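You operate a simulated robot arm through the tools that you are given. There is no shell and no other tool. Be economical: measure what you need, move in short steps, check, and stop when the job is done.

You are at the controls of a simulated two-armed robot. One attempt, no reset.

Task
Hold the spare shower handset still and brush the limescale off its rose.
Fine: the brush is in the tool box; put it back and shut the lid; the handset stays where it lies. What is to be rubbed or washed off counts as gone when no trace of it is left.

Only the result counts: the job must be done as asked and must still hold three seconds after the hand-in. Knocking over, shifting, dropping, spilling or breaking anything else fails it. Lids that push on must go on centred and level and be pressed home; caps that screw on are set level and turned clockwise until they are tight.

Robot
Two 7-joint arms with two-finger parallel grippers on one trunk, on a base that drives. Base frame: it is fixed to the floor where the robot stands at the start and does not move with it; the origin is under the middle of the robot, x ahead of it, y to its left, z up; the surface under the hand at the start is at about z = 850. Readings come in mm, degrees, newtons and seconds.
The left shoulder is at the start at [70, 163, 1270], the right one opposite. With the tool pointing down near the work surface each hand reaches from about 360 to 880 mm from the robot's upright axis, wherever it stands, measured 20 degrees to its own side. Places, roughly: inside of the tool box [600, -100, 900]; tool box lid [600, -100, 1000]. Payload 3.43 kg a hand.
Tool frame (each hand has its own): the origin (TCP) lies between the finger pads and is the grasp point; the fingertips stand 34 mm ahead of it; z points along the fingers, y is the line along which they close. Largest opening 128 mm; finger width 24, thickness 12; the body of the gripper, 48 by 130 mm, starts 96 mm behind the TCP.
Orientation is that of the tool frame in the base frame, as a unit quaternion [w, x, y, z]. With the fingers straight down and closing along the base's y, the tool's x points along the base's -x, its y along +y and its z along -z.

Tools
- The arms move only by the tool drive_tool. It takes "left_targets", "right_targets" or both (then of equal length, played together; a hand with none holds still); each is a list of rows, each a list of 3 entries, a list of its own where there are three numbers: the shift along the base's x, y, z in units of 40 mm (1.0 is 40 mm), then the turn, a rotation vector about the base's x, y, z in units of 8 degrees (1.0 is 8 degrees), then the finger opening in mm, from 0 to 128. In form: [[[dx, dy, dz], [ax, ay, az], gripper], ...]. A call has 1 to 20 rows; each row shifts and turns the commanded pose from where the row before left it. A call with a number of a shift or a turn outside -1 to 1 is refused whole. A row lasts 0.2 s, in which the tool goes at most 50 mm and 8.6 degrees; a call with a longer step from one row to the next is refused whole, and so is a gripper value outside its range. Where a pose cannot be reached the arm comes as near as it can. A force on the tool above 90 N (or 10 N above the force at the start of the call, whichever is more), or a blocked arm, ends the call early, and 0.2 s more pass. Each finger travels about 153 mm/s and halts on what it meets, pressing with about 25 N; the grip force reading is that of the motor and also rises with nothing between the fingers. The clock runs only during rows and for 0.2 s after the last one: add rows that do not move to give the fingers time. It gives the time, the measured TCP pose, the force on the tool (base axes), the opening and the grip force at its end, in the units of the frame above (readings bear some noise), with the torque about the TCP (base axes, N m) and any sound that the robot's microphone picked up.
- Cameras (640 x 400 px; columns grow to the right, rows downward): "scene" is now at [134.2, -24.6, 1494.6]; the picture's right is [-0.29, -0.96, 0.00], its down [-0.58, 0.17, -0.79] and it looks along [0.76, -0.23, -0.61] (base axes); focal length 239 px, centre (320, 200). "left" rides on the left gripper at [76, 11, -160] in its tool frame; the picture's right is [-0.15, 0.99, 0.00], its down [-0.88, -0.13, -0.46] and it looks along [-0.45, -0.07, 0.89] (tool axes); focal length 234 px, centre (320, 200). "right" rides on the right gripper at [76, -11, -160] in its tool frame; the picture's right is [0.15, 0.99, 0.00], its down [-0.88, 0.13, -0.46] and it looks along [-0.45, 0.07, 0.89] (tool axes); focal length 234 px, centre (320, 200). There is no depth. A picture from a camera that has moved, and an enlarged one, comes with that camera's place and axes in the base frame and with its lens.
- camera(camera): a new picture of that camera. The clock stands still meanwhile.
- lift_body(by): slides the trunk up (or, below 0, down) by that many mm; the arms and the scene camera ride with it, the base frame stays. It gives what a move gives, with no picture.
- drive_base(legs): drives the robot by 1 to 6 legs, each [ahead, left, turn to the left] in mm, mm and degrees, along the robot's own axes; the way and the turn of a leg run together, so that a leg with both is an arc; at most 1500 mm and 180 degrees a leg. The arms and the cameras ride along, it lands a little off, and it stops where it bumps. It gives what a move gives.
- aim_head(pan, tilt): turns the head with the scene camera to pan (to the left, within 86 degrees either way) and tilt (down, from -29 to 69), counted from straight ahead of the robot. It gives what a move gives.
- zoom(camera, box): a new picture of the part [left, top, right, bottom] of that camera's present view, enlarged. The clock stands still meanwhile.
- job_done(): hands the job in; it is judged then, once.

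Work in short steps. Places have to be worked out from the pictures, the camera data and where the tool is seen: move nearer, look again, correct. Check each grasp and each placing, and mend what went wrong. You have 120 turns and 108 pictures in all, those below and enlarged ones among them. Open the grippers and draw the arms clear of the work before you hand the job in, unless the task says otherwise; then end with one line.

The tools are called after "Request:" as a command line: name --argument value ..., lists and objects as JSON in quotes. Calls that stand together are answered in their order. drive_tool: Moves the arms, as the interface text tells. Its arguments: {"type":"object","properties":{"left_targets":{"type":"array","items":{"type":"array"}},"right_targets":{"type":"array","items":{"type":"array"}}},"required":[]} The other tools are called the same way: lift_body (by) slides the trunk up or down; drive_base (legs) drives the base; aim_head (pan, tilt) turns the head that bears the scene camera; camera (camera) takes a picture; zoom (camera, box) takes an enlarged picture of a part of a camera's view; job_done () hands the job in.

At the start:

```text
time_s: 0.0
left_position: [521.5, 28.9, 1354.9]
left_tcp_rot: [0.0, -0.001, 1.0, 0.0]
left_contact_force: [-0.3, 0.4, 0.0]
left_moment: [-0.01, -0.02, 0.0]
left_opening: 127.7
left_grip_force: 0.0
right_position: [429.6, -396.9, 1319.7]
right_tcp_rot: [0.0, 0.0, 1.0, 0.0]
right_contact_force: [0.6, 0.1, 0.1]
right_moment: [0.0, 0.01, 0.01]
right_opening: 127.9
right_grip_force: 0.0
trunk travel left (down, up): [-750.0, 190.0]
robot x, y, heading: [0.3, -0.0, -0.0]
head pan, tilt: [-16.6, 37.4]
```

scene: 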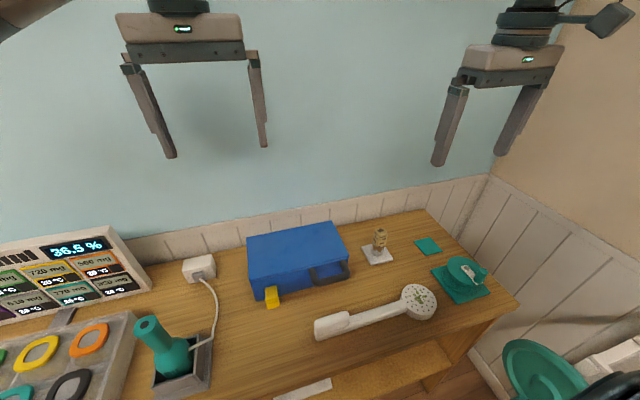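
right: 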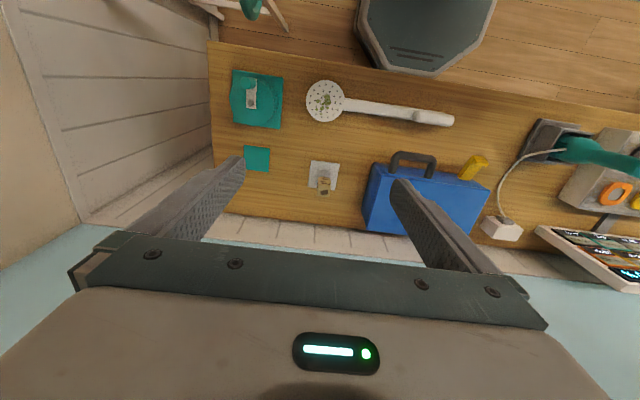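
left: 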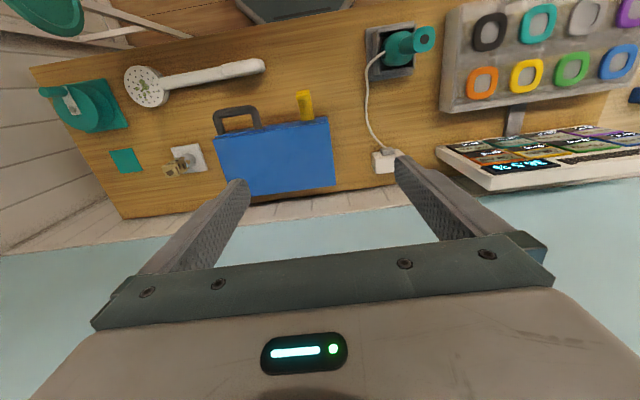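

The scene shows a blue tool box with a dark handle and a yellow latch or tab in front, and the handset lying in front of it. I'll enlarge both for detail.

Request:
zoom --camera "scene" --box '[230, 210, 390, 310]'

Request:
zoom --camera "scene" --box '[300, 250, 500, 375]'

Request:
zoom --camera "right" --box '[210, 50, 530, 250]'

```text
4.00 times, centred on (310, 260) of scene
camera zoom: at [134.2, -24.6, 1494.6], right [-0.29, -0.96, 0.0], down [-0.58, 0.17, -0.79], along [0.76, -0.23, -0.61], focal length 955 px, centre (360, -40)
```

zoom: 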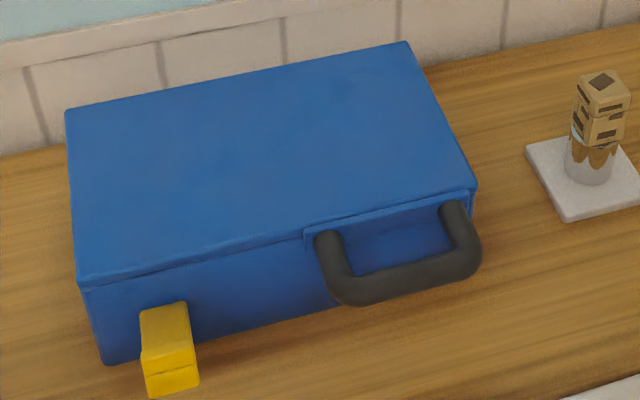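

```text
3.20 times, centred on (400, 312) of scene
camera zoom: at [134.2, -24.6, 1494.6], right [-0.29, -0.96, 0.0], down [-0.58, 0.17, -0.79], along [0.76, -0.23, -0.61], focal length 764 px, centre (64, -160)
```

zoom: 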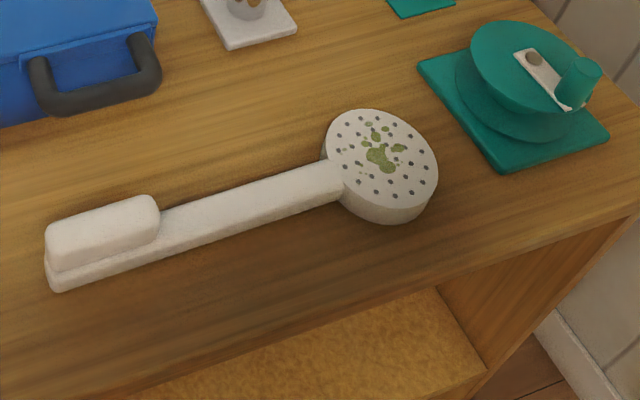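

```text
2.00 times, centred on (370, 150) of right
camera zoom: at [355.2, -407.9, 1479.4], right [-0.15, 0.99, 0.0], down [0.88, 0.13, 0.46], along [0.45, 0.07, -0.89], focal length 468 px, centre (220, 300)
```

zoom: 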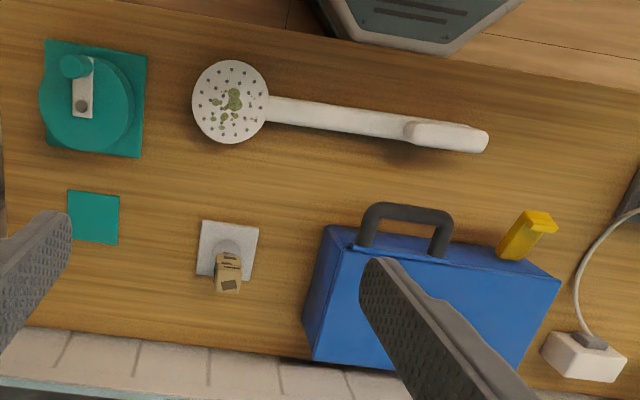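

I'll look closely at the latch, both from the scene camera and from the two wrist cameras.

Request:
zoom --camera "scene" --box '[248, 270, 304, 305]'

Request:
zoom --camera "left" --box '[200, 75, 344, 165]'

Request:
zoom --camera "scene" --box '[300, 245, 364, 285]'

```text
11.43 times, centred on (276, 288) of scene
camera zoom: at [134.2, -24.6, 1494.6], right [-0.29, -0.96, 0.0], down [-0.58, 0.17, -0.79], along [0.76, -0.23, -0.61], focal length 2729 px, centre (823, -800)
```

zoom: 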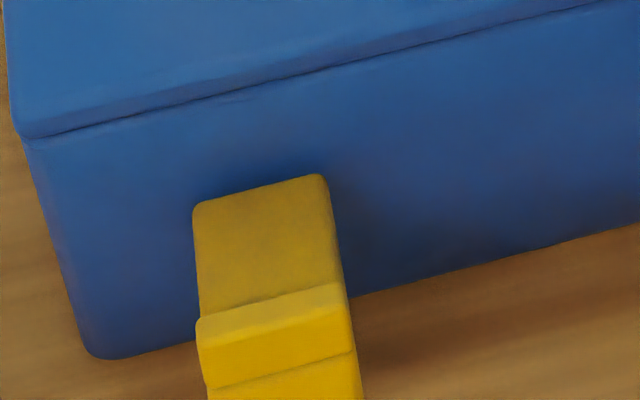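

```text
4.44 times, centred on (272, 120) of left
camera zoom: at [444.1, 39.5, 1512.8], right [0.15, 0.99, 0.0], down [0.88, -0.13, 0.46], along [0.45, -0.07, -0.89], focal length 1041 px, centre (533, 556)
```

zoom: 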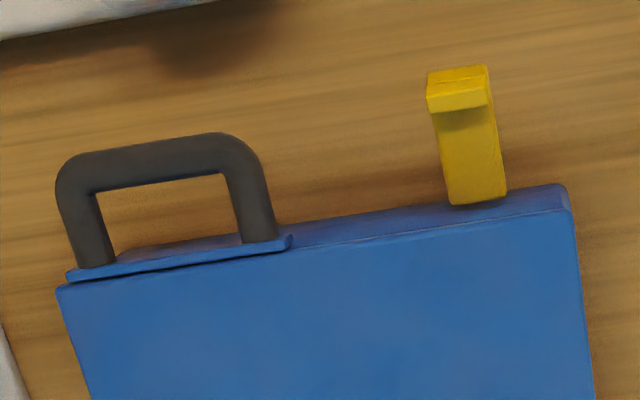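

```text
10.00 times, centred on (332, 265) of scene
camera zoom: at [134.2, -24.6, 1494.6], right [-0.29, -0.96, 0.0], down [-0.58, 0.17, -0.79], along [0.76, -0.23, -0.61], focal length 2388 px, centre (200, -450)
```

zoom: 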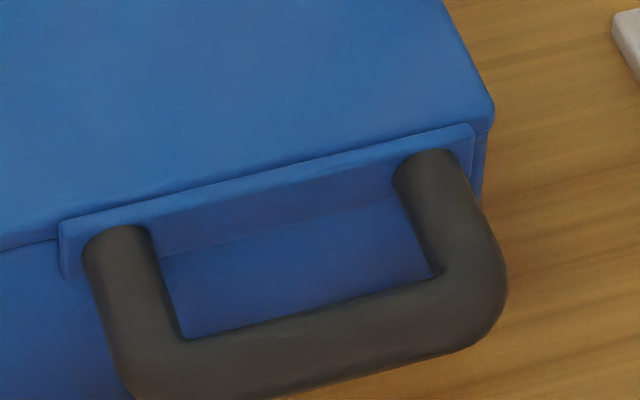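

The yellow catch sticks out of the body below the lid, so it looks already released. I put the handle bar at about (478, -162, 950). I'll bring the right hand round, pitched 45° with its closing axis in the xz plane, and move the left hand a bit aside.

Request:
drive_tool --right_targets '[[[0, 0.49, -0.4], [0, 0, 0.9375], 70], [[0, 0.49, -0.4], [0, 0, 0.9375], 70], [[0, 0.49, -0.4], [0, 0, 0.9375], 70], [[0, 0.49, -0.4], [0, 0, 0.9375], 70], [[0, 0.49, -0.4], [0, 0, 0.9375], 70], [[0, 0.49, -0.4], [0, 0, 0.9375], 70], [[0, 0.49, -0.4], [0, 0, 0.9375], 70], [[0, 0.49, -0.4], [0, 0, 0.9375], 70], [[0, 0.49, -0.4], [0, 0, 0.9375], 70], [[0, 0.49, -0.4], [0, 0, 0.9375], 70], [[0, 0.49, -0.4], [0, 0, 0.9375], 70], [[0, 0.49, -0.4], [0, 0, 0.9375], 70], [[-0.08, 0, -0.42], [0, -0.9375, 0], 70], [[-0.08, 0, -0.42], [0, -0.9375, 0], 70], [[-0.08, 0, -0.42], [0, -0.9375, 0], 70], [[-0.08, 0, -0.42], [0, -0.9375, 0], 70], [[-0.08, 0, -0.42], [0, -0.9375, 0], 70], [[-0.08, 0, -0.42], [0, -0.9375, 0], 70]]' --left_targets '[[[0, 0.3, 0], [0, 0, 0], 128], [[0, 0.3, 0], [0, 0, 0], 128], [[0, 0.3, 0], [0, 0, 0], 128], [[0, 0.3, 0], [0, 0, 0], 128], [[0, 0.3, 0], [0, 0, 0], 128], [[0, 0.3, 0], [0, 0, 0], 128], [[0, 0.3, 0], [0, 0, 0], 128], [[0, 0.3, 0], [0, 0, 0], 128], [[0, 0.3, 0], [0, 0, 0], 128], [[0, 0.3, 0], [0, 0, 0], 128], [[0, 0.3, 0], [0, 0, 0], 128], [[0, 0.3, 0], [0, 0, 0], 128], [[0, 0, 0], [0, 0, 0], 128], [[0, 0, 0], [0, 0, 0], 128], [[0, 0, 0], [0, 0, 0], 128], [[0, 0, 0], [0, 0, 0], 128], [[0, 0, 0], [0, 0, 0], 128], [[0, 0, 0], [0, 0, 0], 128]]'

Request:
camera --camera "scene"

Request:
camera --camera "right"

```text
time_s: 3.8
left_position: [520.0, 173.9, 1353.0]
left_tcp_rot: [0.0, -0.001, 1.0, 0.0]
left_contact_force: [0.2, 0.2, -0.1]
left_moment: [0.03, 0.0, 0.0]
left_opening: 127.9
left_grip_force: 0.0
right_position: [538.1, -162.7, 1065.6]
right_tcp_rot: [-0.272, 0.654, -0.653, 0.269]
right_contact_force: [-0.9, -0.4, -0.7]
right_moment: [-0.01, 0.02, 0.0]
right_opening: 70.0
right_grip_force: 0.1
right hand out of reach, approached as far as the arm can: row 11, 12, 14, 15, 16, 17, 18
trunk travel left (down, up): [-750.0, 190.0]
robot x, y, heading: [0.7, 0.3, -0.2]
head pan, tilt: [-16.6, 37.4]
```

```text
98 pictures are left
camera scene: at [134.6, -25.1, 1494.5], right [-0.29, -0.96, 0.0], down [-0.58, 0.17, -0.79], along [0.76, -0.23, -0.61], focal length 239 px, centre (320, 200)
```

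scene: 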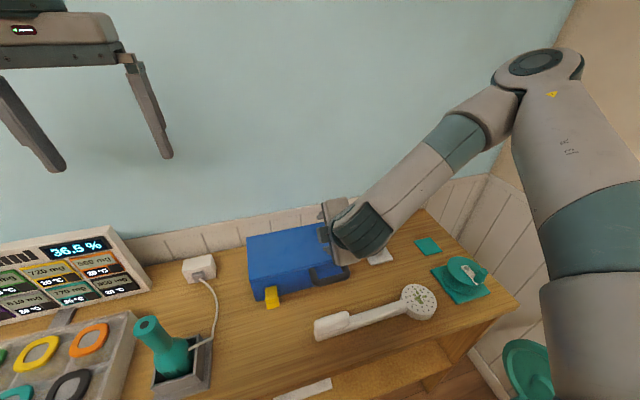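

```text
97 pictures are left
camera right: at [433.6, -239.2, 1186.3], right [-0.7, -0.15, -0.7], down [-0.42, 0.88, 0.23], along [0.58, 0.45, -0.68], focal length 234 px, centre (320, 200)
```

right: 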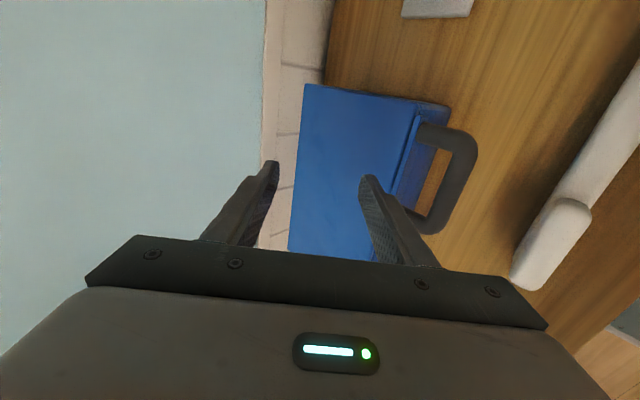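

Pitched at 45° this close, the arm can't reach. I'll use fingers straight down, closing along x, and let the round bar turn in the grip. First I rotate back to vertical above the handle.

Request:
drive_tool --right_targets '[[[0.28, 0, 0.2], [0, 0.9375, 0], 70], [[0.28, 0, 0.2], [0, 0.9375, 0], 70], [[0.28, 0, 0.2], [0, 0.9375, 0], 70], [[0.28, 0, 0.2], [0, 0.9375, 0], 70], [[0.28, 0, 0.2], [0, 0.9375, 0], 70], [[0.28, 0, 0.2], [0, 0.9375, 0], 70], [[0, 0, 0], [0, 0, 0], 70]]'

Request:
camera --camera "right"

```text
time_s: 5.4
left_position: [520.0, 173.4, 1354.6]
left_tcp_rot: [0.0, -0.002, 1.0, 0.0]
left_contact_force: [-1.2, 0.0, -0.3]
left_moment: [0.02, 0.0, 0.04]
left_opening: 127.9
left_grip_force: 0.0
right_position: [564.2, -164.1, 1084.1]
right_tcp_rot: [0.161, -0.688, 0.689, -0.16]
right_contact_force: [0.1, -0.5, 0.4]
right_moment: [-0.03, -0.01, 0.01]
right_opening: 69.9
right_grip_force: 0.0
right hand out of reach, approached as far as the arm can: row 3, 4, 5, 6
trunk travel left (down, up): [-750.0, 190.0]
robot x, y, heading: [-0.0, -3.1, -0.1]
head pan, tilt: [-16.6, 37.4]
```

```text
96 pictures are left
camera right: at [504.1, -239.3, 1231.7], right [-0.89, -0.15, -0.44], down [-0.32, 0.88, 0.35], along [0.33, 0.45, -0.83], focal length 234 px, centre (320, 200)
```

right: 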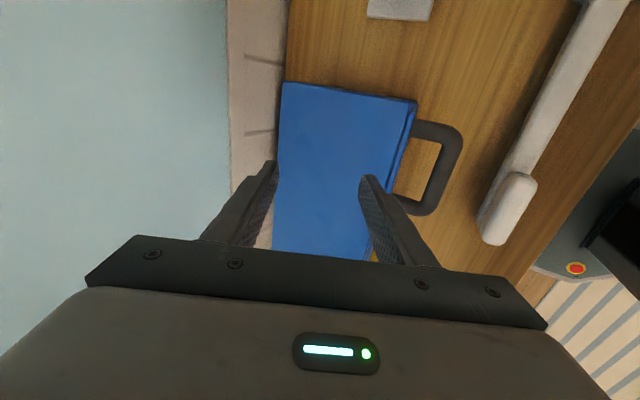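

The +90° yaw seems to hit a wrist limit, since it complained from row 11 on. I'll raise the hand and yaw it to -90° instead.

Request:
drive_tool --right_targets '[[[0, -0.2, 0.5], [0, 0, -0.9], 70], [[0, -0.2, 0.5], [0, 0, -0.9], 70], [[0, -0.2, 0.5], [0, 0, -0.9], 70], [[0, -0.2, 0.5], [0, 0, -0.9], 70], [[0, -0.2, 0.5], [0, 0, -0.9], 70], [[0, -0.2, 0.5], [0, 0, -0.9], 70], [[0, 0, 0], [0, 0, -0.9], 70], [[0, 0, 0], [0, 0, -0.9], 70], [[0, 0, 0], [0, 0, -0.9], 70], [[0, 0, 0], [0, 0, -0.9], 70], [[0, 0, 0], [0, 0, -0.9], 70], [[0, 0, 0], [0, 0, -0.9], 70], [[0, 0, 0], [0, 0, -0.45], 70], [[0, 0, 0], [0, 0, 0], 70]]'

```text
time_s: 8.4
left_position: [519.7, 174.1, 1355.0]
left_tcp_rot: [0.0, -0.001, 1.0, 0.001]
left_contact_force: [-0.3, -0.5, -0.2]
left_moment: [-0.02, -0.02, 0.01]
left_opening: 128.0
left_grip_force: 0.2
right_position: [553.3, -242.1, 1205.2]
right_tcp_rot: [0.0, 0.001, 0.974, -0.226]
right_contact_force: [0.9, -0.4, -0.5]
right_moment: [0.01, 0.0, 0.0]
right_opening: 70.1
right_grip_force: 0.2
right hand out of reach, approached as far as the arm can: row 9, 10, 11, 12, 13
trunk travel left (down, up): [-750.0, 190.0]
robot x, y, heading: [-4.2, -1.4, -0.3]
head pan, tilt: [-16.6, 37.4]
```

Commands restart from the achieved pose, so a 26° tilt has been carried along. I'll remove the tilt, move to a comfortable spot and then try the -90° yaw.

Request:
drive_tool --right_targets '[[[-0.4, -0.1, 0], [0.82, 0, 0], 70], [[-0.4, -0.1, 0], [0.82, 0, 0], 70], [[-0.4, -0.1, 0], [0.82, 0, 0], 70], [[-0.4, -0.1, 0], [0.82, 0, 0], 70], [[0, 0, 0], [0, 0, 0], 70]]'

Request:
drive_tool --right_targets '[[[0, 0, 0], [0, 0, -0.9375], 70], [[0, 0, 0], [0, 0, -0.9375], 70], [[0, 0, 0], [0, 0, -0.9375], 70], [[0, 0, 0], [0, 0, -0.9375], 70], [[0, 0, 0], [0, 0, -0.9375], 70], [[0, 0, 0], [0, 0, -0.9375], 70], [[0, 0, 0], [0, 0, -0.9375], 70], [[0, 0, 0], [0, 0, -0.9375], 70], [[0, 0, 0], [0, 0, -0.9375], 70], [[0, 0, 0], [0, 0, -0.9375], 70], [[0, 0, 0], [0, 0, -0.9375], 70], [[0, 0, 0], [0, 0, -0.9375], 70], [[0, 0, 0], [0, 0, 0], 70]]'

```text
time_s: 9.6
left_position: [521.6, 174.2, 1354.8]
left_tcp_rot: [0.0, -0.001, 1.0, 0.0]
left_contact_force: [0.5, 0.6, -0.2]
left_moment: [-0.04, 0.04, -0.01]
left_opening: 128.0
left_grip_force: 0.1
right_position: [491.2, -256.8, 1203.2]
right_tcp_rot: [0.0, 0.0, 1.0, -0.001]
right_contact_force: [-0.5, -0.4, -0.2]
right_moment: [-0.02, 0.02, -0.01]
right_opening: 70.2
right_grip_force: 0.1
trunk travel left (down, up): [-750.0, 190.0]
robot x, y, heading: [-0.2, -2.6, -0.0]
head pan, tilt: [-16.6, 37.4]
```

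```text
time_s: 12.4
left_position: [519.4, 173.2, 1355.1]
left_tcp_rot: [0.001, -0.002, 1.0, 0.0]
left_contact_force: [-0.7, 0.0, 0.0]
left_moment: [-0.03, 0.02, 0.0]
left_opening: 128.0
left_grip_force: 0.0
right_position: [489.1, -259.6, 1203.8]
right_tcp_rot: [0.0, 0.707, 0.707, 0.0]
right_contact_force: [-0.3, 0.0, -0.2]
right_moment: [0.02, 0.0, 0.01]
right_opening: 70.2
right_grip_force: 0.0
trunk travel left (down, up): [-750.0, 190.0]
robot x, y, heading: [-1.0, -1.5, -0.2]
head pan, tilt: [-16.6, 37.4]
```

The -90° yaw works. Next I move to just above the handle bar.

Request:
drive_tool --right_targets '[[[-0.06, 0.48, -0.75], [0, 0, 0], 60], [[-0.06, 0.48, -0.75], [0, 0, 0], 60], [[-0.06, 0.48, -0.75], [0, 0, 0], 60], [[-0.06, 0.48, -0.75], [0, 0, 0], 60], [[-0.06, 0.48, -0.75], [0, 0, 0], 60], [[0, 0, 0], [0, 0, 0], 60]]'

Request:
camera --camera "right"

Request:
zoom --camera "scene" --box '[240, 180, 432, 300]'

```text
time_s: 13.8
left_position: [518.4, 173.2, 1355.6]
left_tcp_rot: [0.0, -0.001, 1.0, -0.001]
left_contact_force: [-0.2, -0.2, -0.2]
left_moment: [0.01, -0.01, 0.01]
left_opening: 128.1
left_grip_force: 0.1
right_position: [475.5, -164.8, 1053.4]
right_tcp_rot: [0.001, 0.707, 0.707, 0.001]
right_contact_force: [0.2, -0.1, 0.5]
right_moment: [0.0, 0.02, 0.01]
right_opening: 60.0
right_grip_force: 0.0
trunk travel left (down, up): [-750.0, 190.0]
robot x, y, heading: [-0.3, -0.9, 0.1]
head pan, tilt: [-16.6, 37.4]
```

```text
95 pictures are left
camera right: at [465.3, -88.3, 1212.8], right [0.99, 0.15, 0.0], down [0.13, -0.88, 0.46], along [0.07, -0.45, -0.89], focal length 234 px, centre (320, 200)
```

right: 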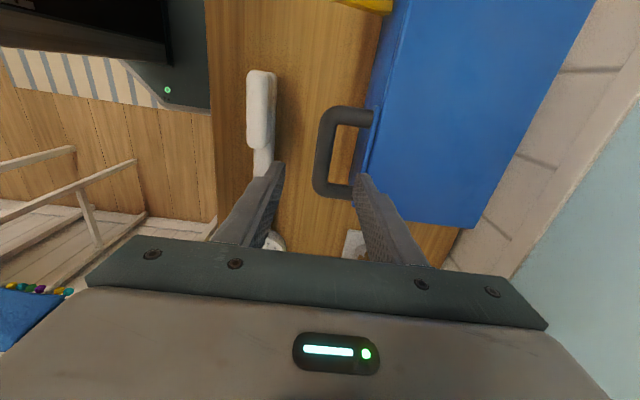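

```text
3.33 times, centred on (336, 240) of scene
camera zoom: at [133.1, -24.5, 1494.7], right [-0.29, -0.96, 0.0], down [-0.58, 0.17, -0.79], along [0.76, -0.23, -0.61], focal length 796 px, centre (267, 67)
```

zoom: 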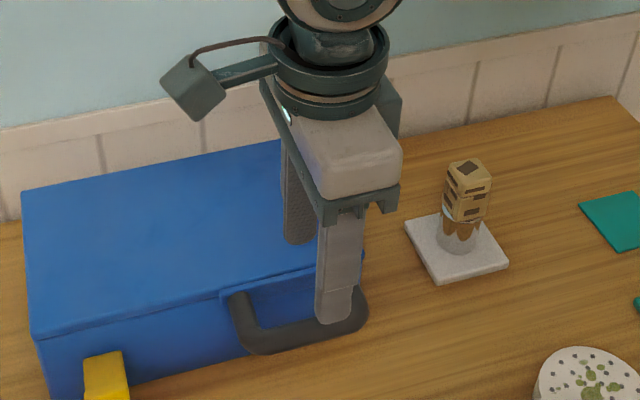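

The bar is at about (482, -162, 943), with roughly 34 mm of gap behind it. I'll narrow the opening to 42 and lower the fingers around the bar.

Request:
drive_tool --right_targets '[[[0.15, 0.05, -0.5], [0, 0, 0], 42], [[0, 0, -0.6], [0, 0, 0], 42], [[0, 0, -0.6], [0, 0, 0], 42], [[0, 0, -0.5], [0, 0, 0], 42], [[0, 0, -0.5], [0, 0, 0], 42], [[0, 0, 0], [0, 0, 0], 42]]'

Request:
camera --camera "right"

Request:
zoom --camera "scene" --box '[240, 180, 432, 300]'

```text
time_s: 15.2
left_position: [520.7, 174.9, 1354.5]
left_tcp_rot: [0.0, -0.001, 1.0, 0.0]
left_contact_force: [0.8, 0.3, 0.4]
left_moment: [0.01, 0.02, -0.01]
left_opening: 128.0
left_grip_force: 0.0
right_position: [477.9, -184.1, 964.4]
right_tcp_rot: [-0.001, 0.707, 0.708, 0.0]
right_contact_force: [0.9, 7.6, 1.6]
right_moment: [0.12, -0.13, 0.14]
right_opening: 42.3
right_grip_force: 0.1
right hand out of reach, approached as far as the arm can: row 3, 4, 5
trunk travel left (down, up): [-750.0, 190.0]
robot x, y, heading: [2.7, 1.7, 0.1]
head pan, tilt: [-16.6, 37.4]
```

```text
93 pictures are left
camera right: at [466.5, -109.7, 1122.8], right [0.99, 0.15, 0.0], down [0.13, -0.88, 0.45], along [0.07, -0.45, -0.89], focal length 234 px, centre (320, 200)
```

right: 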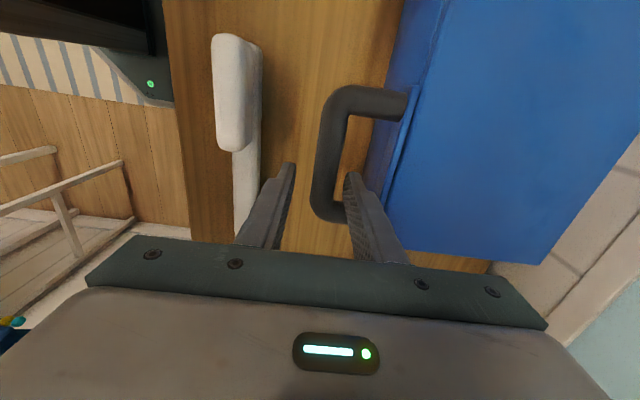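

```text
3.33 times, centred on (336, 240) of scene
camera zoom: at [134.3, -23.1, 1494.6], right [-0.29, -0.96, 0.0], down [-0.58, 0.17, -0.79], along [0.76, -0.23, -0.61], focal length 796 px, centre (267, 67)
```

zoom: 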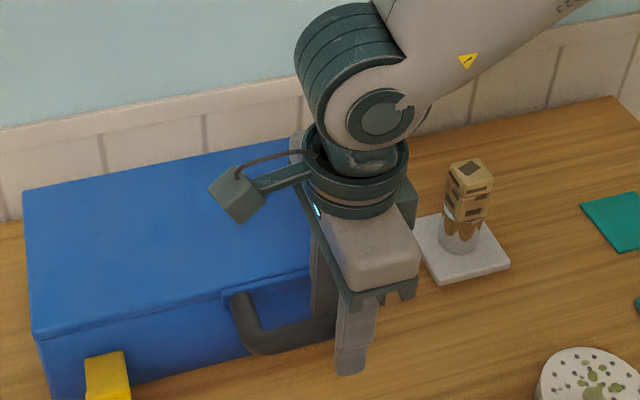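

Contact and an arm limit while lowering pushed the hand aside. I'll rise clear, then drive the base back 130 mm for a better arm posture.

Request:
drive_tool --right_targets '[[[0, 0, 0.6], [0, 0, 0], 42], [[0, 0, 0.8], [0, 0, 0], 42], [[0, 0, 0.8], [0, 0, 0], 42], [[0, 0, 0.8], [0, 0, 0], 42], [[0, 0, 0], [0, 0, 0], 42]]'

Request:
drive_base --legs '[[-130, 0, 0]]'

Request:
zoom --camera "scene" --box '[240, 180, 560, 380]'

```text
time_s: 16.4
left_position: [517.3, 170.5, 1356.2]
left_tcp_rot: [0.001, 0.0, 1.0, 0.0]
left_contact_force: [-0.5, 0.6, 0.4]
left_moment: [0.01, -0.02, -0.01]
left_opening: 128.1
left_grip_force: 0.1
right_position: [474.8, -191.7, 1085.3]
right_tcp_rot: [0.0, 0.708, 0.707, 0.0]
right_contact_force: [-0.7, -0.4, 1.1]
right_moment: [0.02, 0.02, 0.01]
right_opening: 41.9
right_grip_force: 0.0
trunk travel left (down, up): [-750.0, 190.0]
robot x, y, heading: [-0.1, -2.4, -0.1]
head pan, tilt: [-16.6, 37.4]
```

```text
time_s: 17.7
left_position: [393.1, 174.8, 1354.4]
left_tcp_rot: [-0.002, -0.002, 1.0, -0.001]
left_contact_force: [0.3, 0.1, -0.6]
left_moment: [-0.03, 0.01, 0.02]
left_opening: 128.0
left_grip_force: 0.1
right_position: [351.1, -189.1, 1083.2]
right_tcp_rot: [-0.002, 0.707, 0.707, -0.001]
right_contact_force: [0.3, 0.4, -1.0]
right_moment: [0.02, 0.03, 0.02]
right_opening: 42.1
right_grip_force: 0.1
trunk travel left (down, up): [-750.0, 190.0]
robot x, y, heading: [-124.1, 1.5, 0.3]
head pan, tilt: [-16.6, 37.4]
```

```text
2.00 times, centred on (400, 280) of scene
camera zoom: at [7.7, -24.4, 1494.3], right [-0.28, -0.96, 0.0], down [-0.58, 0.17, -0.79], along [0.76, -0.23, -0.61], focal length 478 px, centre (160, 40)
```

zoom: 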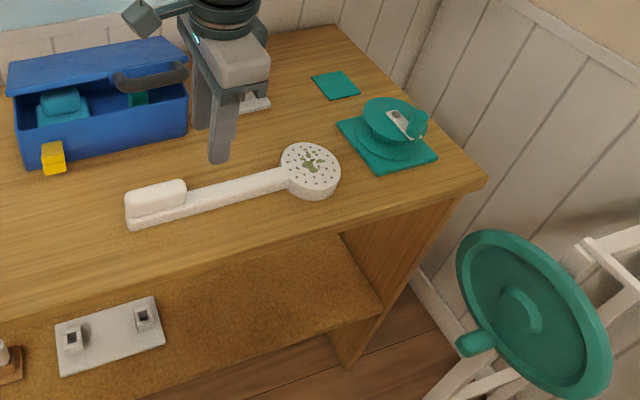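

Rising seems to have lifted the lid by its handle, and it stays ajar by itself. I'll zoom in to look inside.

Request:
zoom --camera "scene" --box '[236, 190, 364, 270]'

Request:
zoom --camera "left" --box '[0, 0, 320, 200]'

```text
5.00 times, centred on (300, 230) of scene
camera zoom: at [7.7, -24.4, 1494.3], right [-0.28, -0.96, 0.0], down [-0.58, 0.17, -0.79], along [0.76, -0.23, -0.61], focal length 1194 px, centre (420, 50)
```

zoom: 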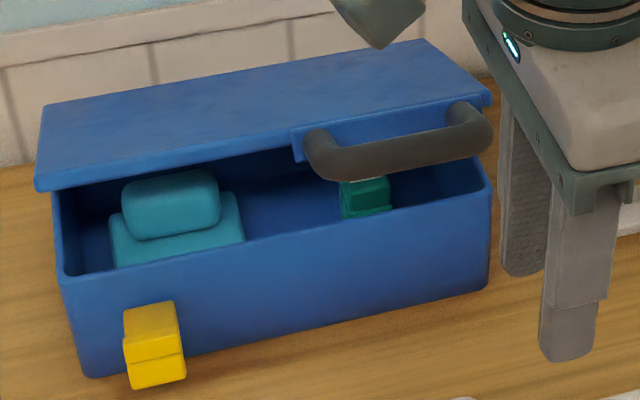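

```text
2.00 times, centred on (160, 100) of left
camera zoom: at [316.8, 185.2, 1512.4], right [0.14, 0.99, 0.0], down [0.88, -0.13, 0.45], along [0.45, -0.07, -0.89], focal length 468 px, centre (640, 400)
```

zoom: 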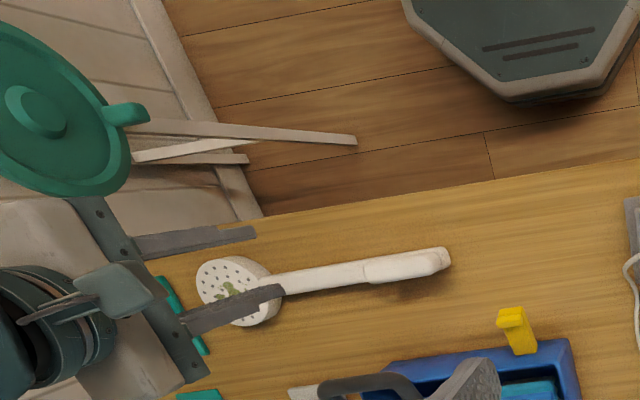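

The lid stays about 22° open, and I judge the bar to be near (500, -160, 1025). I'll bring the right hand above it and check with the wrist camera.

Request:
drive_tool --right_targets '[[[0.2, 0, 0.9], [0, 0, 0], 42], [[0.8, 0.15, 0.3], [0, 0, 0], 42], [[0.8, 0.15, 0], [0, 0, 0], 42], [[0.9, 0.15, 0], [0, 0, 0], 42], [[0.9, 0.15, 0], [0, 0, 0], 42], [[0, 0, 0], [0, 0, 0], 42]]'

Request:
camera --camera "right"

Request:
zoom --camera "scene" --box '[236, 150, 396, 250]'

```text
time_s: 19.1
left_position: [389.5, 174.9, 1355.5]
left_tcp_rot: [0.0, -0.001, 1.0, 0.0]
left_contact_force: [-0.8, -0.3, 0.3]
left_moment: [0.0, -0.03, -0.01]
left_opening: 128.0
left_grip_force: 0.1
right_position: [484.2, -174.1, 1133.5]
right_tcp_rot: [-0.001, 0.706, 0.708, 0.002]
right_contact_force: [0.2, 0.3, 0.0]
right_moment: [0.05, 0.0, -0.01]
right_opening: 41.9
right_grip_force: 0.1
right hand out of reach, approached as far as the arm can: row 5
trunk travel left (down, up): [-750.0, 190.0]
robot x, y, heading: [-125.1, -0.9, 0.1]
head pan, tilt: [-16.6, 37.4]
```

```text
88 pictures are left
camera right: at [472.7, -98.5, 1292.5], right [0.99, 0.15, 0.0], down [0.13, -0.88, 0.45], along [0.07, -0.45, -0.89], focal length 234 px, centre (320, 200)
```

right: 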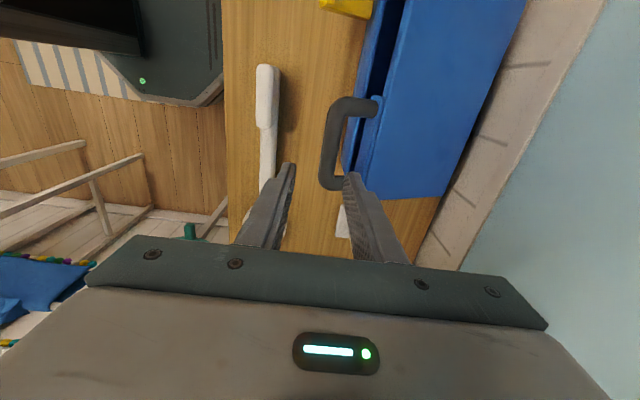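

```text
4.00 times, centred on (316, 200) of scene
camera zoom: at [4.2, -24.3, 1494.7], right [-0.28, -0.96, 0.0], down [-0.58, 0.17, -0.8], along [0.76, -0.23, -0.61], focal length 955 px, centre (336, 200)
```

zoom: 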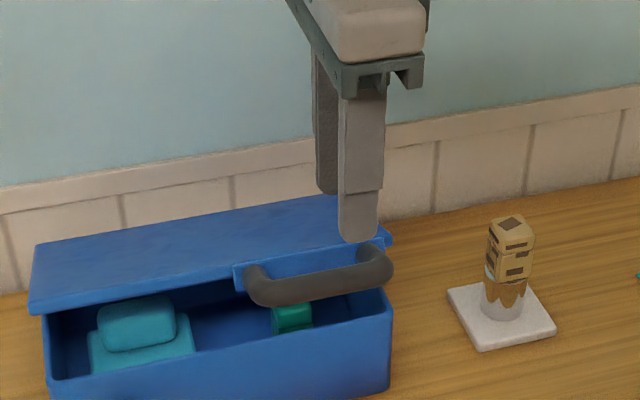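

The yaw -90° posture keeps hitting limits here. Since the lid stays ajar, I'll instead turn to yaw 0, pitch the closed fingers forward and push the lid up from underneath. I retreat and reorient first.

Request:
drive_tool --right_targets '[[[-0.5, 0, 0.2], [0, 0, 0.9375], 20], [[-0.5, 0, 0], [0, 0, 0.9375], 0], [[-0.3, 0, 0], [0, 0, 0.9375], 0], [[0, 0, 0], [0, 0, 0.9375], 0], [[0, 0, 0], [0, 0, 0.9375], 0], [[0, 0, 0], [0, 0, 0.9375], 0], [[0, 0, 0], [0, 0, 0.9375], 0], [[0, 0, 0], [0, 0, 0.9375], 0], [[0, 0, 0], [0, 0, 0.9375], 0], [[0, 0, 0], [0, 0, 0.9375], 0], [[0, 0, 0], [0, 0, 0.9375], 0], [[0, 0, 0], [0, 0, 0.9375], 0], [[0, 0, -0.3], [0, -0.95, 0], 0], [[0, 0, -0.3], [0, -0.95, 0], 0], [[0, 0, -0.3], [0, -0.95, 0], 0], [[0, 0, -0.3], [0, -0.95, 0], 0], [[0, 0, -0.3], [0, -0.95, 0], 0], [[0, 0, -0.3], [0, -0.95, 0], 0], [[0, 0, -0.3], [0, -0.95, 0], 0], [[0, 0, 0], [0, 0, 0], 0]]'

Request:
camera --camera "scene"

```text
time_s: 23.3
left_position: [390.9, 175.0, 1354.7]
left_tcp_rot: [0.0, -0.002, 1.0, 0.0]
left_contact_force: [-0.2, 0.2, -0.3]
left_moment: [0.0, -0.04, -0.01]
left_opening: 128.2
left_grip_force: 0.0
right_position: [432.7, -180.5, 1062.9]
right_tcp_rot: [0.447, -0.001, 0.894, 0.0]
right_contact_force: [0.3, -0.3, -0.7]
right_moment: [0.0, -0.02, 0.0]
right_opening: 0.0
right_grip_force: 25.0
right hand out of reach, approached as far as the arm can: row 19
trunk travel left (down, up): [-750.0, 190.0]
robot x, y, heading: [-128.9, -0.0, -0.0]
head pan, tilt: [-16.6, 37.4]
```

```text
86 pictures are left
camera scene: at [5.2, -24.0, 1494.6], right [-0.28, -0.96, 0.0], down [-0.58, 0.17, -0.79], along [0.76, -0.23, -0.61], focal length 239 px, centre (320, 200)
```

scene: 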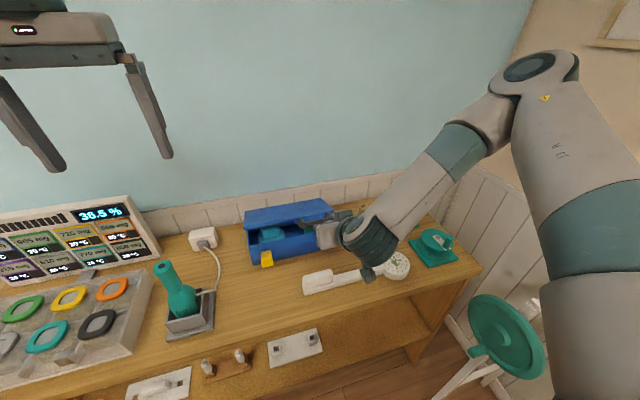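

Good: pitched 53° with the closed fingers forward. I'll lower to z≈985 in front of the handle and slide forward beneath the bar.

Request:
drive_tool --right_targets '[[[0, 0.15, -0.6], [0, 0, 0], 0], [[0, 0.15, -0.65], [0, 0, 0], 0], [[0, 0.05, -0.65], [0, 0, 0], 0], [[0.5, 0, 0], [0, 0, 0], 0], [[0.5, 0, 0], [0, 0, 0], 0], [[0.5, 0, 0], [0, 0, 0], 0], [[0, 0, 0], [0, 0, 0], 0]]'

Request:
zoom --camera "scene" --box '[236, 180, 396, 280]'

Request:
camera --camera "right"

```text
time_s: 24.9
left_position: [391.0, 174.5, 1354.7]
left_tcp_rot: [-0.001, -0.002, 1.0, 0.0]
left_contact_force: [-0.1, -0.6, -0.7]
left_moment: [0.0, -0.03, -0.01]
left_opening: 128.2
left_grip_force: 0.0
right_position: [502.5, -212.1, 1023.4]
right_tcp_rot: [0.448, -0.001, 0.894, -0.001]
right_contact_force: [-0.2, -0.2, -0.6]
right_moment: [-0.02, -0.02, 0.03]
right_opening: 0.0
right_grip_force: 25.3
right hand out of reach, approached as far as the arm can: row 1, 2, 3
trunk travel left (down, up): [-750.0, 190.0]
robot x, y, heading: [-130.2, 1.6, 0.3]
head pan, tilt: [-16.6, 37.4]
```

```text
4.00 times, centred on (316, 230) of scene
camera zoom: at [5.6, -24.4, 1494.6], right [-0.28, -0.96, 0.0], down [-0.58, 0.17, -0.79], along [0.76, -0.23, -0.61], focal length 955 px, centre (336, 80)
```

zoom: 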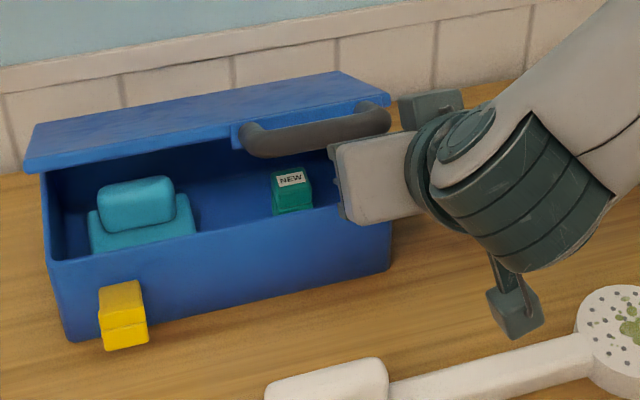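

```text
84 pictures are left
camera right: at [328.7, -222.7, 1057.5], right [-0.09, 0.99, -0.12], down [0.16, 0.13, 0.98], along [0.98, 0.07, -0.17], focal length 234 px, centre (320, 200)
```

right: 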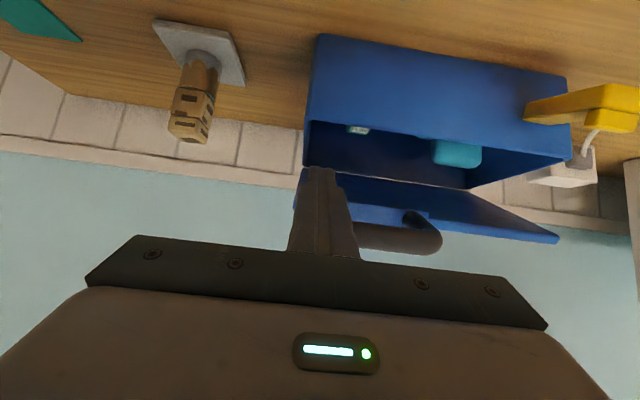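

The fingers are now under the handle bar's right end and the lid has risen a little. I'll follow the lid's arc upward, moving up and forward.

Request:
drive_tool --right_targets '[[[0.3, 0.1, 0.6], [0, 0, 0], 0], [[0.4, 0.1, 0.6], [0, 0, 0], 0], [[0.5, 0.1, 0.6], [0, 0, 0], 0], [[0.5, 0, 0.5], [0, 0, 0], 0], [[0, 0, 0], [0, 0, 0], 0]]'

Request:
zoom --camera "scene" --box '[220, 130, 412, 250]'

```text
time_s: 26.1
left_position: [391.4, 174.0, 1354.7]
left_tcp_rot: [0.0, -0.003, 1.0, 0.0]
left_contact_force: [1.3, -0.3, -0.9]
left_moment: [-0.03, 0.01, -0.01]
left_opening: 127.6
left_grip_force: 0.1
right_position: [569.7, -199.7, 1114.8]
right_tcp_rot: [0.449, -0.002, 0.894, 0.0]
right_contact_force: [-0.7, 0.1, -0.6]
right_moment: [0.01, 0.01, 0.0]
right_opening: 0.1
right_grip_force: 25.0
trunk travel left (down, up): [-750.0, 190.0]
robot x, y, heading: [-130.4, -0.8, 0.2]
head pan, tilt: [-16.6, 37.4]
```

```text
3.33 times, centred on (316, 190) of scene
camera zoom: at [5.6, -24.4, 1494.6], right [-0.28, -0.96, 0.0], down [-0.58, 0.17, -0.79], along [0.76, -0.23, -0.61], focal length 796 px, centre (333, 233)
```

zoom: 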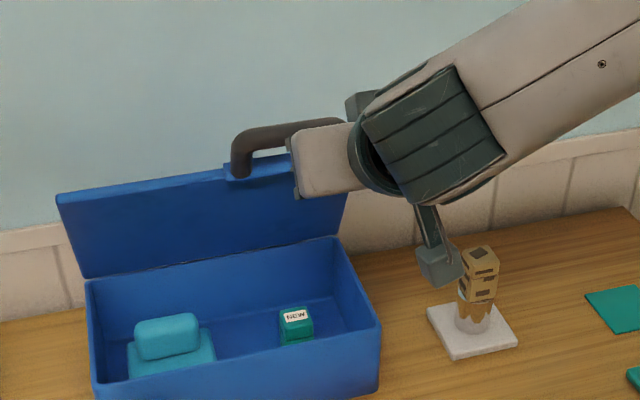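

The lid is opening smoothly, at about 65° now. I'll continue forward and up to its stop.

Request:
drive_tool --right_targets '[[[0.65, 0, 0.3], [0, 0, 0], 0], [[0.65, 0, 0.3], [0, 0, 0], 0], [[0.65, 0, 0.2], [0, 0, 0], 0], [[0.6, 0, 0], [0, 0, 0], 0], [[0, 0, 0], [0, 0, 0], 0]]'

Request:
zoom --camera "scene" --box '[220, 130, 412, 250]'

```text
time_s: 27.3
left_position: [383.1, 172.1, 1356.9]
left_tcp_rot: [0.003, -0.001, 1.0, 0.0]
left_contact_force: [0.4, -0.1, 0.6]
left_moment: [0.0, 0.0, -0.01]
left_opening: 128.0
left_grip_force: 0.1
right_position: [662.8, -199.6, 1146.8]
right_tcp_rot: [0.446, 0.0, 0.895, -0.001]
right_contact_force: [-46.1, -0.9, -11.2]
right_moment: [0.08, 0.84, -0.39]
right_opening: 0.1
right_grip_force: 25.2
trunk travel left (down, up): [-750.0, 190.0]
robot x, y, heading: [-128.7, 1.2, 0.2]
head pan, tilt: [-16.6, 37.4]
```

```text
3.33 times, centred on (316, 190) of scene
camera zoom: at [-3.8, -24.7, 1495.2], right [-0.29, -0.96, 0.0], down [-0.58, 0.17, -0.8], along [0.77, -0.23, -0.6], focal length 796 px, centre (333, 233)
```

zoom: 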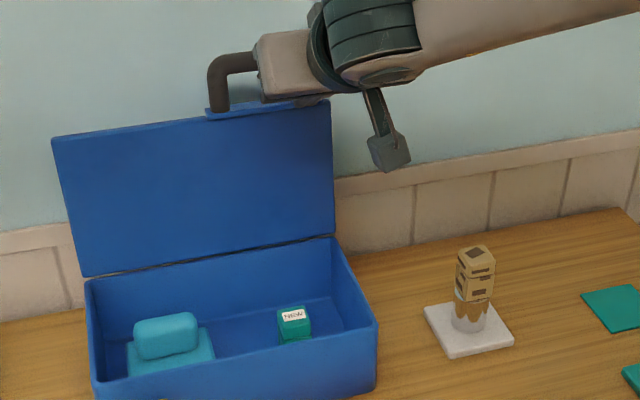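

The lid is at its stop (46 N of push). I'll withdraw along the finger axis and check that it stays open.

Request:
drive_tool --right_targets '[[[-0.3, 0, 0.2], [0, 0, 0], 0], [[-0.6, 0, 0.4], [0, 0, 0], 0], [[-0.8, 0, 0.5], [0, 0, 0], 0], [[-0.8, 0, 0.5], [0, 0, 0], 0], [[-0.8, -0.5, 0.3], [0, 0, 0], 0], [[-0.7, -0.7, 0], [0, 0, 0], 0], [[0, 0, 0], [0, 0, 0], 0]]'

Request:
zoom --camera "scene" --box '[220, 130, 412, 250]'

Request:
zoom --camera "scene" --box '[244, 200, 340, 260]'

```text
time_s: 28.9
left_position: [392.3, 174.8, 1353.8]
left_tcp_rot: [-0.001, -0.002, 1.0, -0.001]
left_contact_force: [0.3, 0.2, -0.1]
left_moment: [0.01, 0.05, -0.02]
left_opening: 127.8
left_grip_force: 0.1
right_position: [512.5, -245.1, 1223.1]
right_tcp_rot: [0.447, 0.0, 0.894, -0.001]
right_contact_force: [0.6, 0.2, -0.4]
right_moment: [-0.01, 0.01, -0.01]
right_opening: 0.0
right_grip_force: 24.9
trunk travel left (down, up): [-750.0, 190.0]
robot x, y, heading: [-126.5, 1.7, 0.3]
head pan, tilt: [-16.6, 37.4]
```

```text
3.33 times, centred on (316, 190) of scene
camera zoom: at [7.3, -23.5, 1494.4], right [-0.28, -0.96, 0.0], down [-0.58, 0.17, -0.79], along [0.76, -0.23, -0.61], focal length 796 px, centre (333, 233)
```

zoom: 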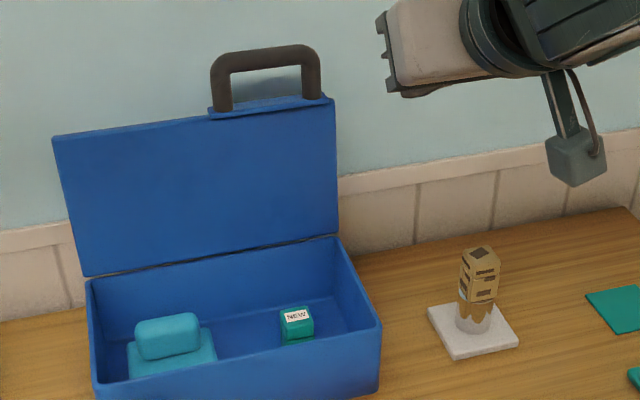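

```text
6.67 times, centred on (292, 230) of scene
camera zoom: at [7.3, -23.5, 1494.4], right [-0.28, -0.96, 0.0], down [-0.58, 0.17, -0.79], along [0.76, -0.23, -0.61], focal length 1592 px, centre (507, 0)
```

zoom: 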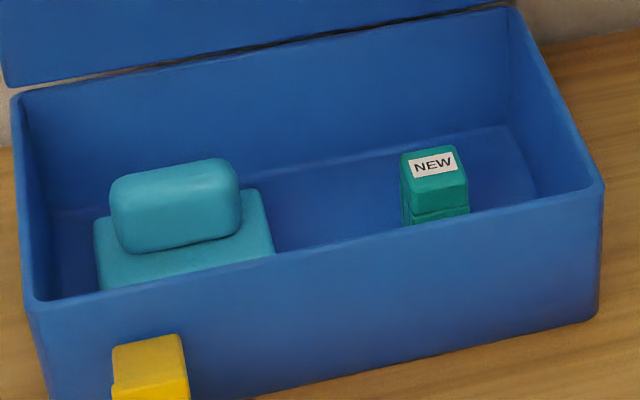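

The lid stays open. I'll bring the left camera over the box to identify the brush, while the right hand goes back to vertical and clears to the right.

Request:
drive_tool --left_targets '[[[0.46, -0.65, -0.5], [0, 0, 0], 128], [[0.46, -0.65, -0.5], [0, 0, 0], 128], [[0.46, -0.65, -0.5], [0, 0, 0], 128], [[0.46, -0.65, -0.5], [0, 0, 0], 128], [[0.46, -0.65, -0.5], [0, 0, 0], 128], [[0.46, -0.65, -0.5], [0, 0, 0], 128], [[0.46, -0.65, -0.5], [0, 0, 0], 128], [[0, 0, 0], [0, 0, 0], 128]]' --right_targets '[[[-0.3, -0.3, 0.1], [0, 0.95, 0], 60], [[-0.3, -0.3, 0.1], [0, 0.95, 0], 80], [[-0.3, -0.3, 0.1], [0, 0.95, 0], 80], [[0, -0.3, 0.1], [0, 0.95, 0], 80], [[0, -0.3, 0.1], [0, 0.95, 0], 80], [[0, -0.3, 0.1], [0, 0.95, 0], 80], [[0, -0.3, 0.1], [0, 0.95, 0], 80], [[0, 0, 0], [0, 0, 0], 80]]'

Request:
camera --camera "left"

```text
time_s: 30.7
left_position: [518.7, -10.0, 1213.6]
left_tcp_rot: [0.0, -0.001, 1.0, -0.001]
left_contact_force: [0.0, -0.9, 0.0]
left_moment: [0.01, -0.02, 0.0]
left_opening: 128.1
left_grip_force: 0.0
right_position: [473.8, -328.9, 1250.9]
right_tcp_rot: [0.0, -0.001, 1.0, 0.0]
right_contact_force: [-0.5, -0.3, -0.8]
right_moment: [-0.02, -0.02, 0.01]
right_opening: 80.0
right_grip_force: 0.1
trunk travel left (down, up): [-750.0, 190.0]
robot x, y, heading: [-128.5, -2.0, 0.1]
head pan, tilt: [-16.6, 37.4]
```

```text
79 pictures are left
camera left: at [441.8, 1.7, 1372.8], right [0.14, 0.99, 0.0], down [0.88, -0.13, 0.46], along [0.45, -0.07, -0.89], focal length 234 px, centre (320, 200)
```

left: 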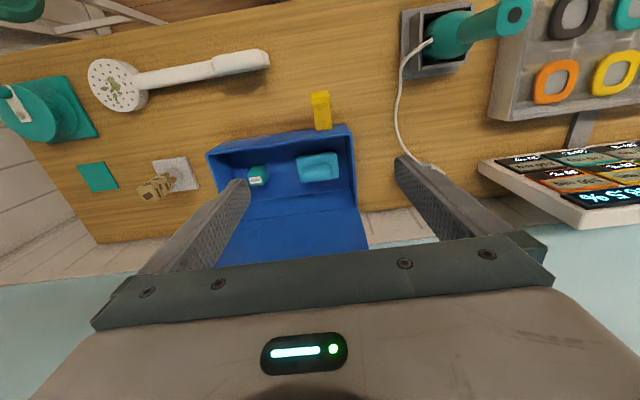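

Request:
zoom --camera "left" --box '[200, 110, 376, 220]'

Request:
zoom --camera "left" --box '[70, 30, 294, 170]'

```text
3.64 times, centred on (288, 165) of left
camera zoom: at [441.8, 1.7, 1372.8], right [0.14, 0.99, 0.0], down [0.88, -0.13, 0.46], along [0.45, -0.07, -0.89], focal length 852 px, centre (436, 327)
```

zoom: 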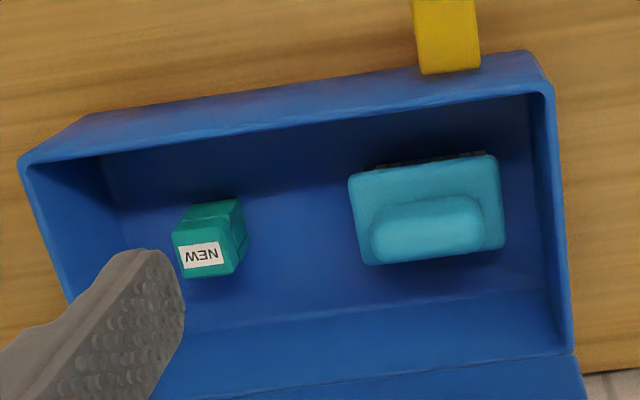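

```text
2.86 times, centred on (182, 100) of left
camera zoom: at [441.8, 1.7, 1372.8], right [0.14, 0.99, 0.0], down [0.88, -0.13, 0.46], along [0.45, -0.07, -0.89], focal length 669 px, centre (714, 486)
```

zoom: 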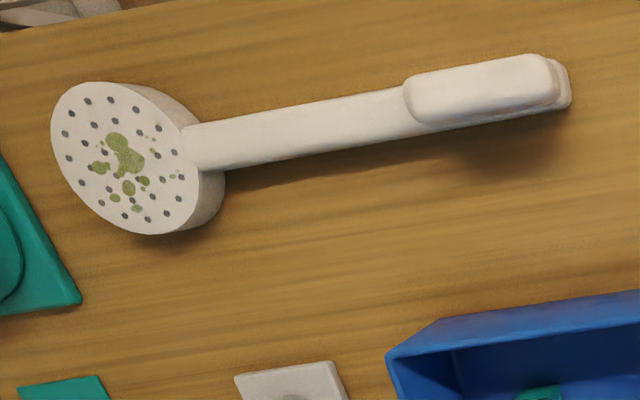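

The teal block at left is the brush, with dark bristles underneath and a long grip along y. I judge the grip centre at about (614, -31) and its length near 68 mm. I'll send the left hand aside and bring the right hand above the brush.

Request:
drive_tool --left_targets '[[[-0.3, 0.6, 0], [0, 0, 0], 128], [[-0.3, 0.6, 0], [0, 0, 0], 128], [[-0.3, 0.6, 0], [0, 0, 0], 128], [[-0.3, 0.6, 0], [0, 0, 0], 128], [[-0.3, 0.6, 0], [0, 0, 0], 128], [[-0.3, 0.6, 0], [0, 0, 0], 128], [[-0.3, 0.6, 0], [0, 0, 0], 128], [[-0.3, 0.6, 0], [0, 0, 0], 128], [[-0.3, 0.6, 0], [0, 0, 0], 128], [[-0.3, 0.6, 0], [0, 0, 0], 128], [[0, 0, 0], [0, 0, 0], 128], [[0, 0, 0], [0, 0, 0], 128], [[0, 0, 0], [0, 0, 0], 128], [[0, 0, 0], [0, 0, 0], 128]]' --right_targets '[[[0.115, 0.745, -0.25], [0, 0, 0], 100], [[0.115, 0.745, -0.25], [0, 0, 0], 100], [[0.115, 0.745, -0.25], [0, 0, 0], 100], [[0.115, 0.745, -0.25], [0, 0, 0], 100], [[0.115, 0.745, -0.25], [0, 0, 0], 100], [[0.115, 0.745, -0.25], [0, 0, 0], 100], [[0.115, 0.745, -0.25], [0, 0, 0], 100], [[0.115, 0.745, -0.25], [0, 0, 0], 100], [[0.115, 0.745, -0.25], [0, 0, 0], 100], [[0.115, 0.745, -0.25], [0, 0, 0], 100], [[0.78, 0, -0.7], [0, 0, 0], 100], [[0.78, 0, -0.7], [0, 0, 0], 100], [[0.78, 0, -0.7], [0, 0, 0], 100], [[0, 0, 0], [0, 0, 0], 100]]'

Request:
camera --camera "right"

Request:
camera --camera "scene"

```text
time_s: 33.7
left_position: [403.6, 232.5, 1214.5]
left_tcp_rot: [0.0, -0.003, 1.0, 0.0]
left_contact_force: [0.2, -0.2, -0.1]
left_moment: [0.01, -0.02, -0.02]
left_opening: 128.1
left_grip_force: 0.0
right_position: [508.4, -203.5, 1087.7]
right_tcp_rot: [0.0, -0.001, 1.0, 0.001]
right_contact_force: [0.7, 0.3, -0.1]
right_moment: [-0.04, 0.01, -0.04]
right_opening: 99.8
right_grip_force: 0.0
right hand out of reach, approached as far as the arm can: row 6, 7, 8, 9, 10, 11, 12, 13
trunk travel left (down, up): [-750.0, 190.0]
robot x, y, heading: [-128.2, -2.8, 0.3]
head pan, tilt: [-16.6, 37.4]
```

```text
76 pictures are left
camera right: at [433.1, -214.6, 1247.1], right [-0.15, 0.99, 0.0], down [0.88, 0.13, 0.46], along [0.45, 0.07, -0.89], focal length 234 px, centre (320, 200)
```

right: 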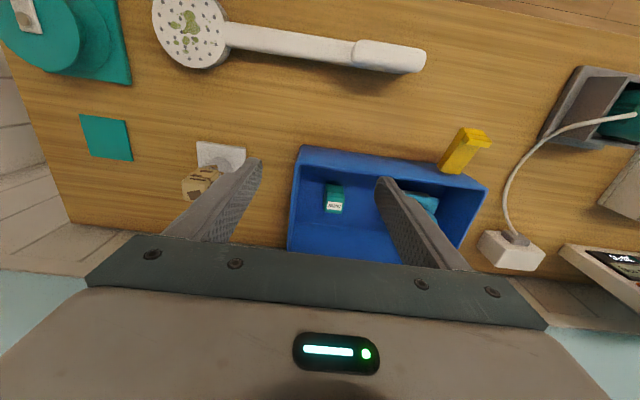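

```text
75 pictures are left
camera scene: at [6.0, -24.6, 1494.5], right [-0.28, -0.96, 0.0], down [-0.58, 0.17, -0.79], along [0.76, -0.23, -0.61], focal length 239 px, centre (320, 200)
```

scene: 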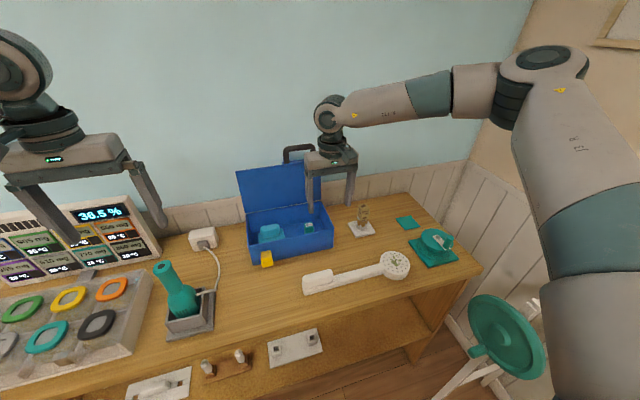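

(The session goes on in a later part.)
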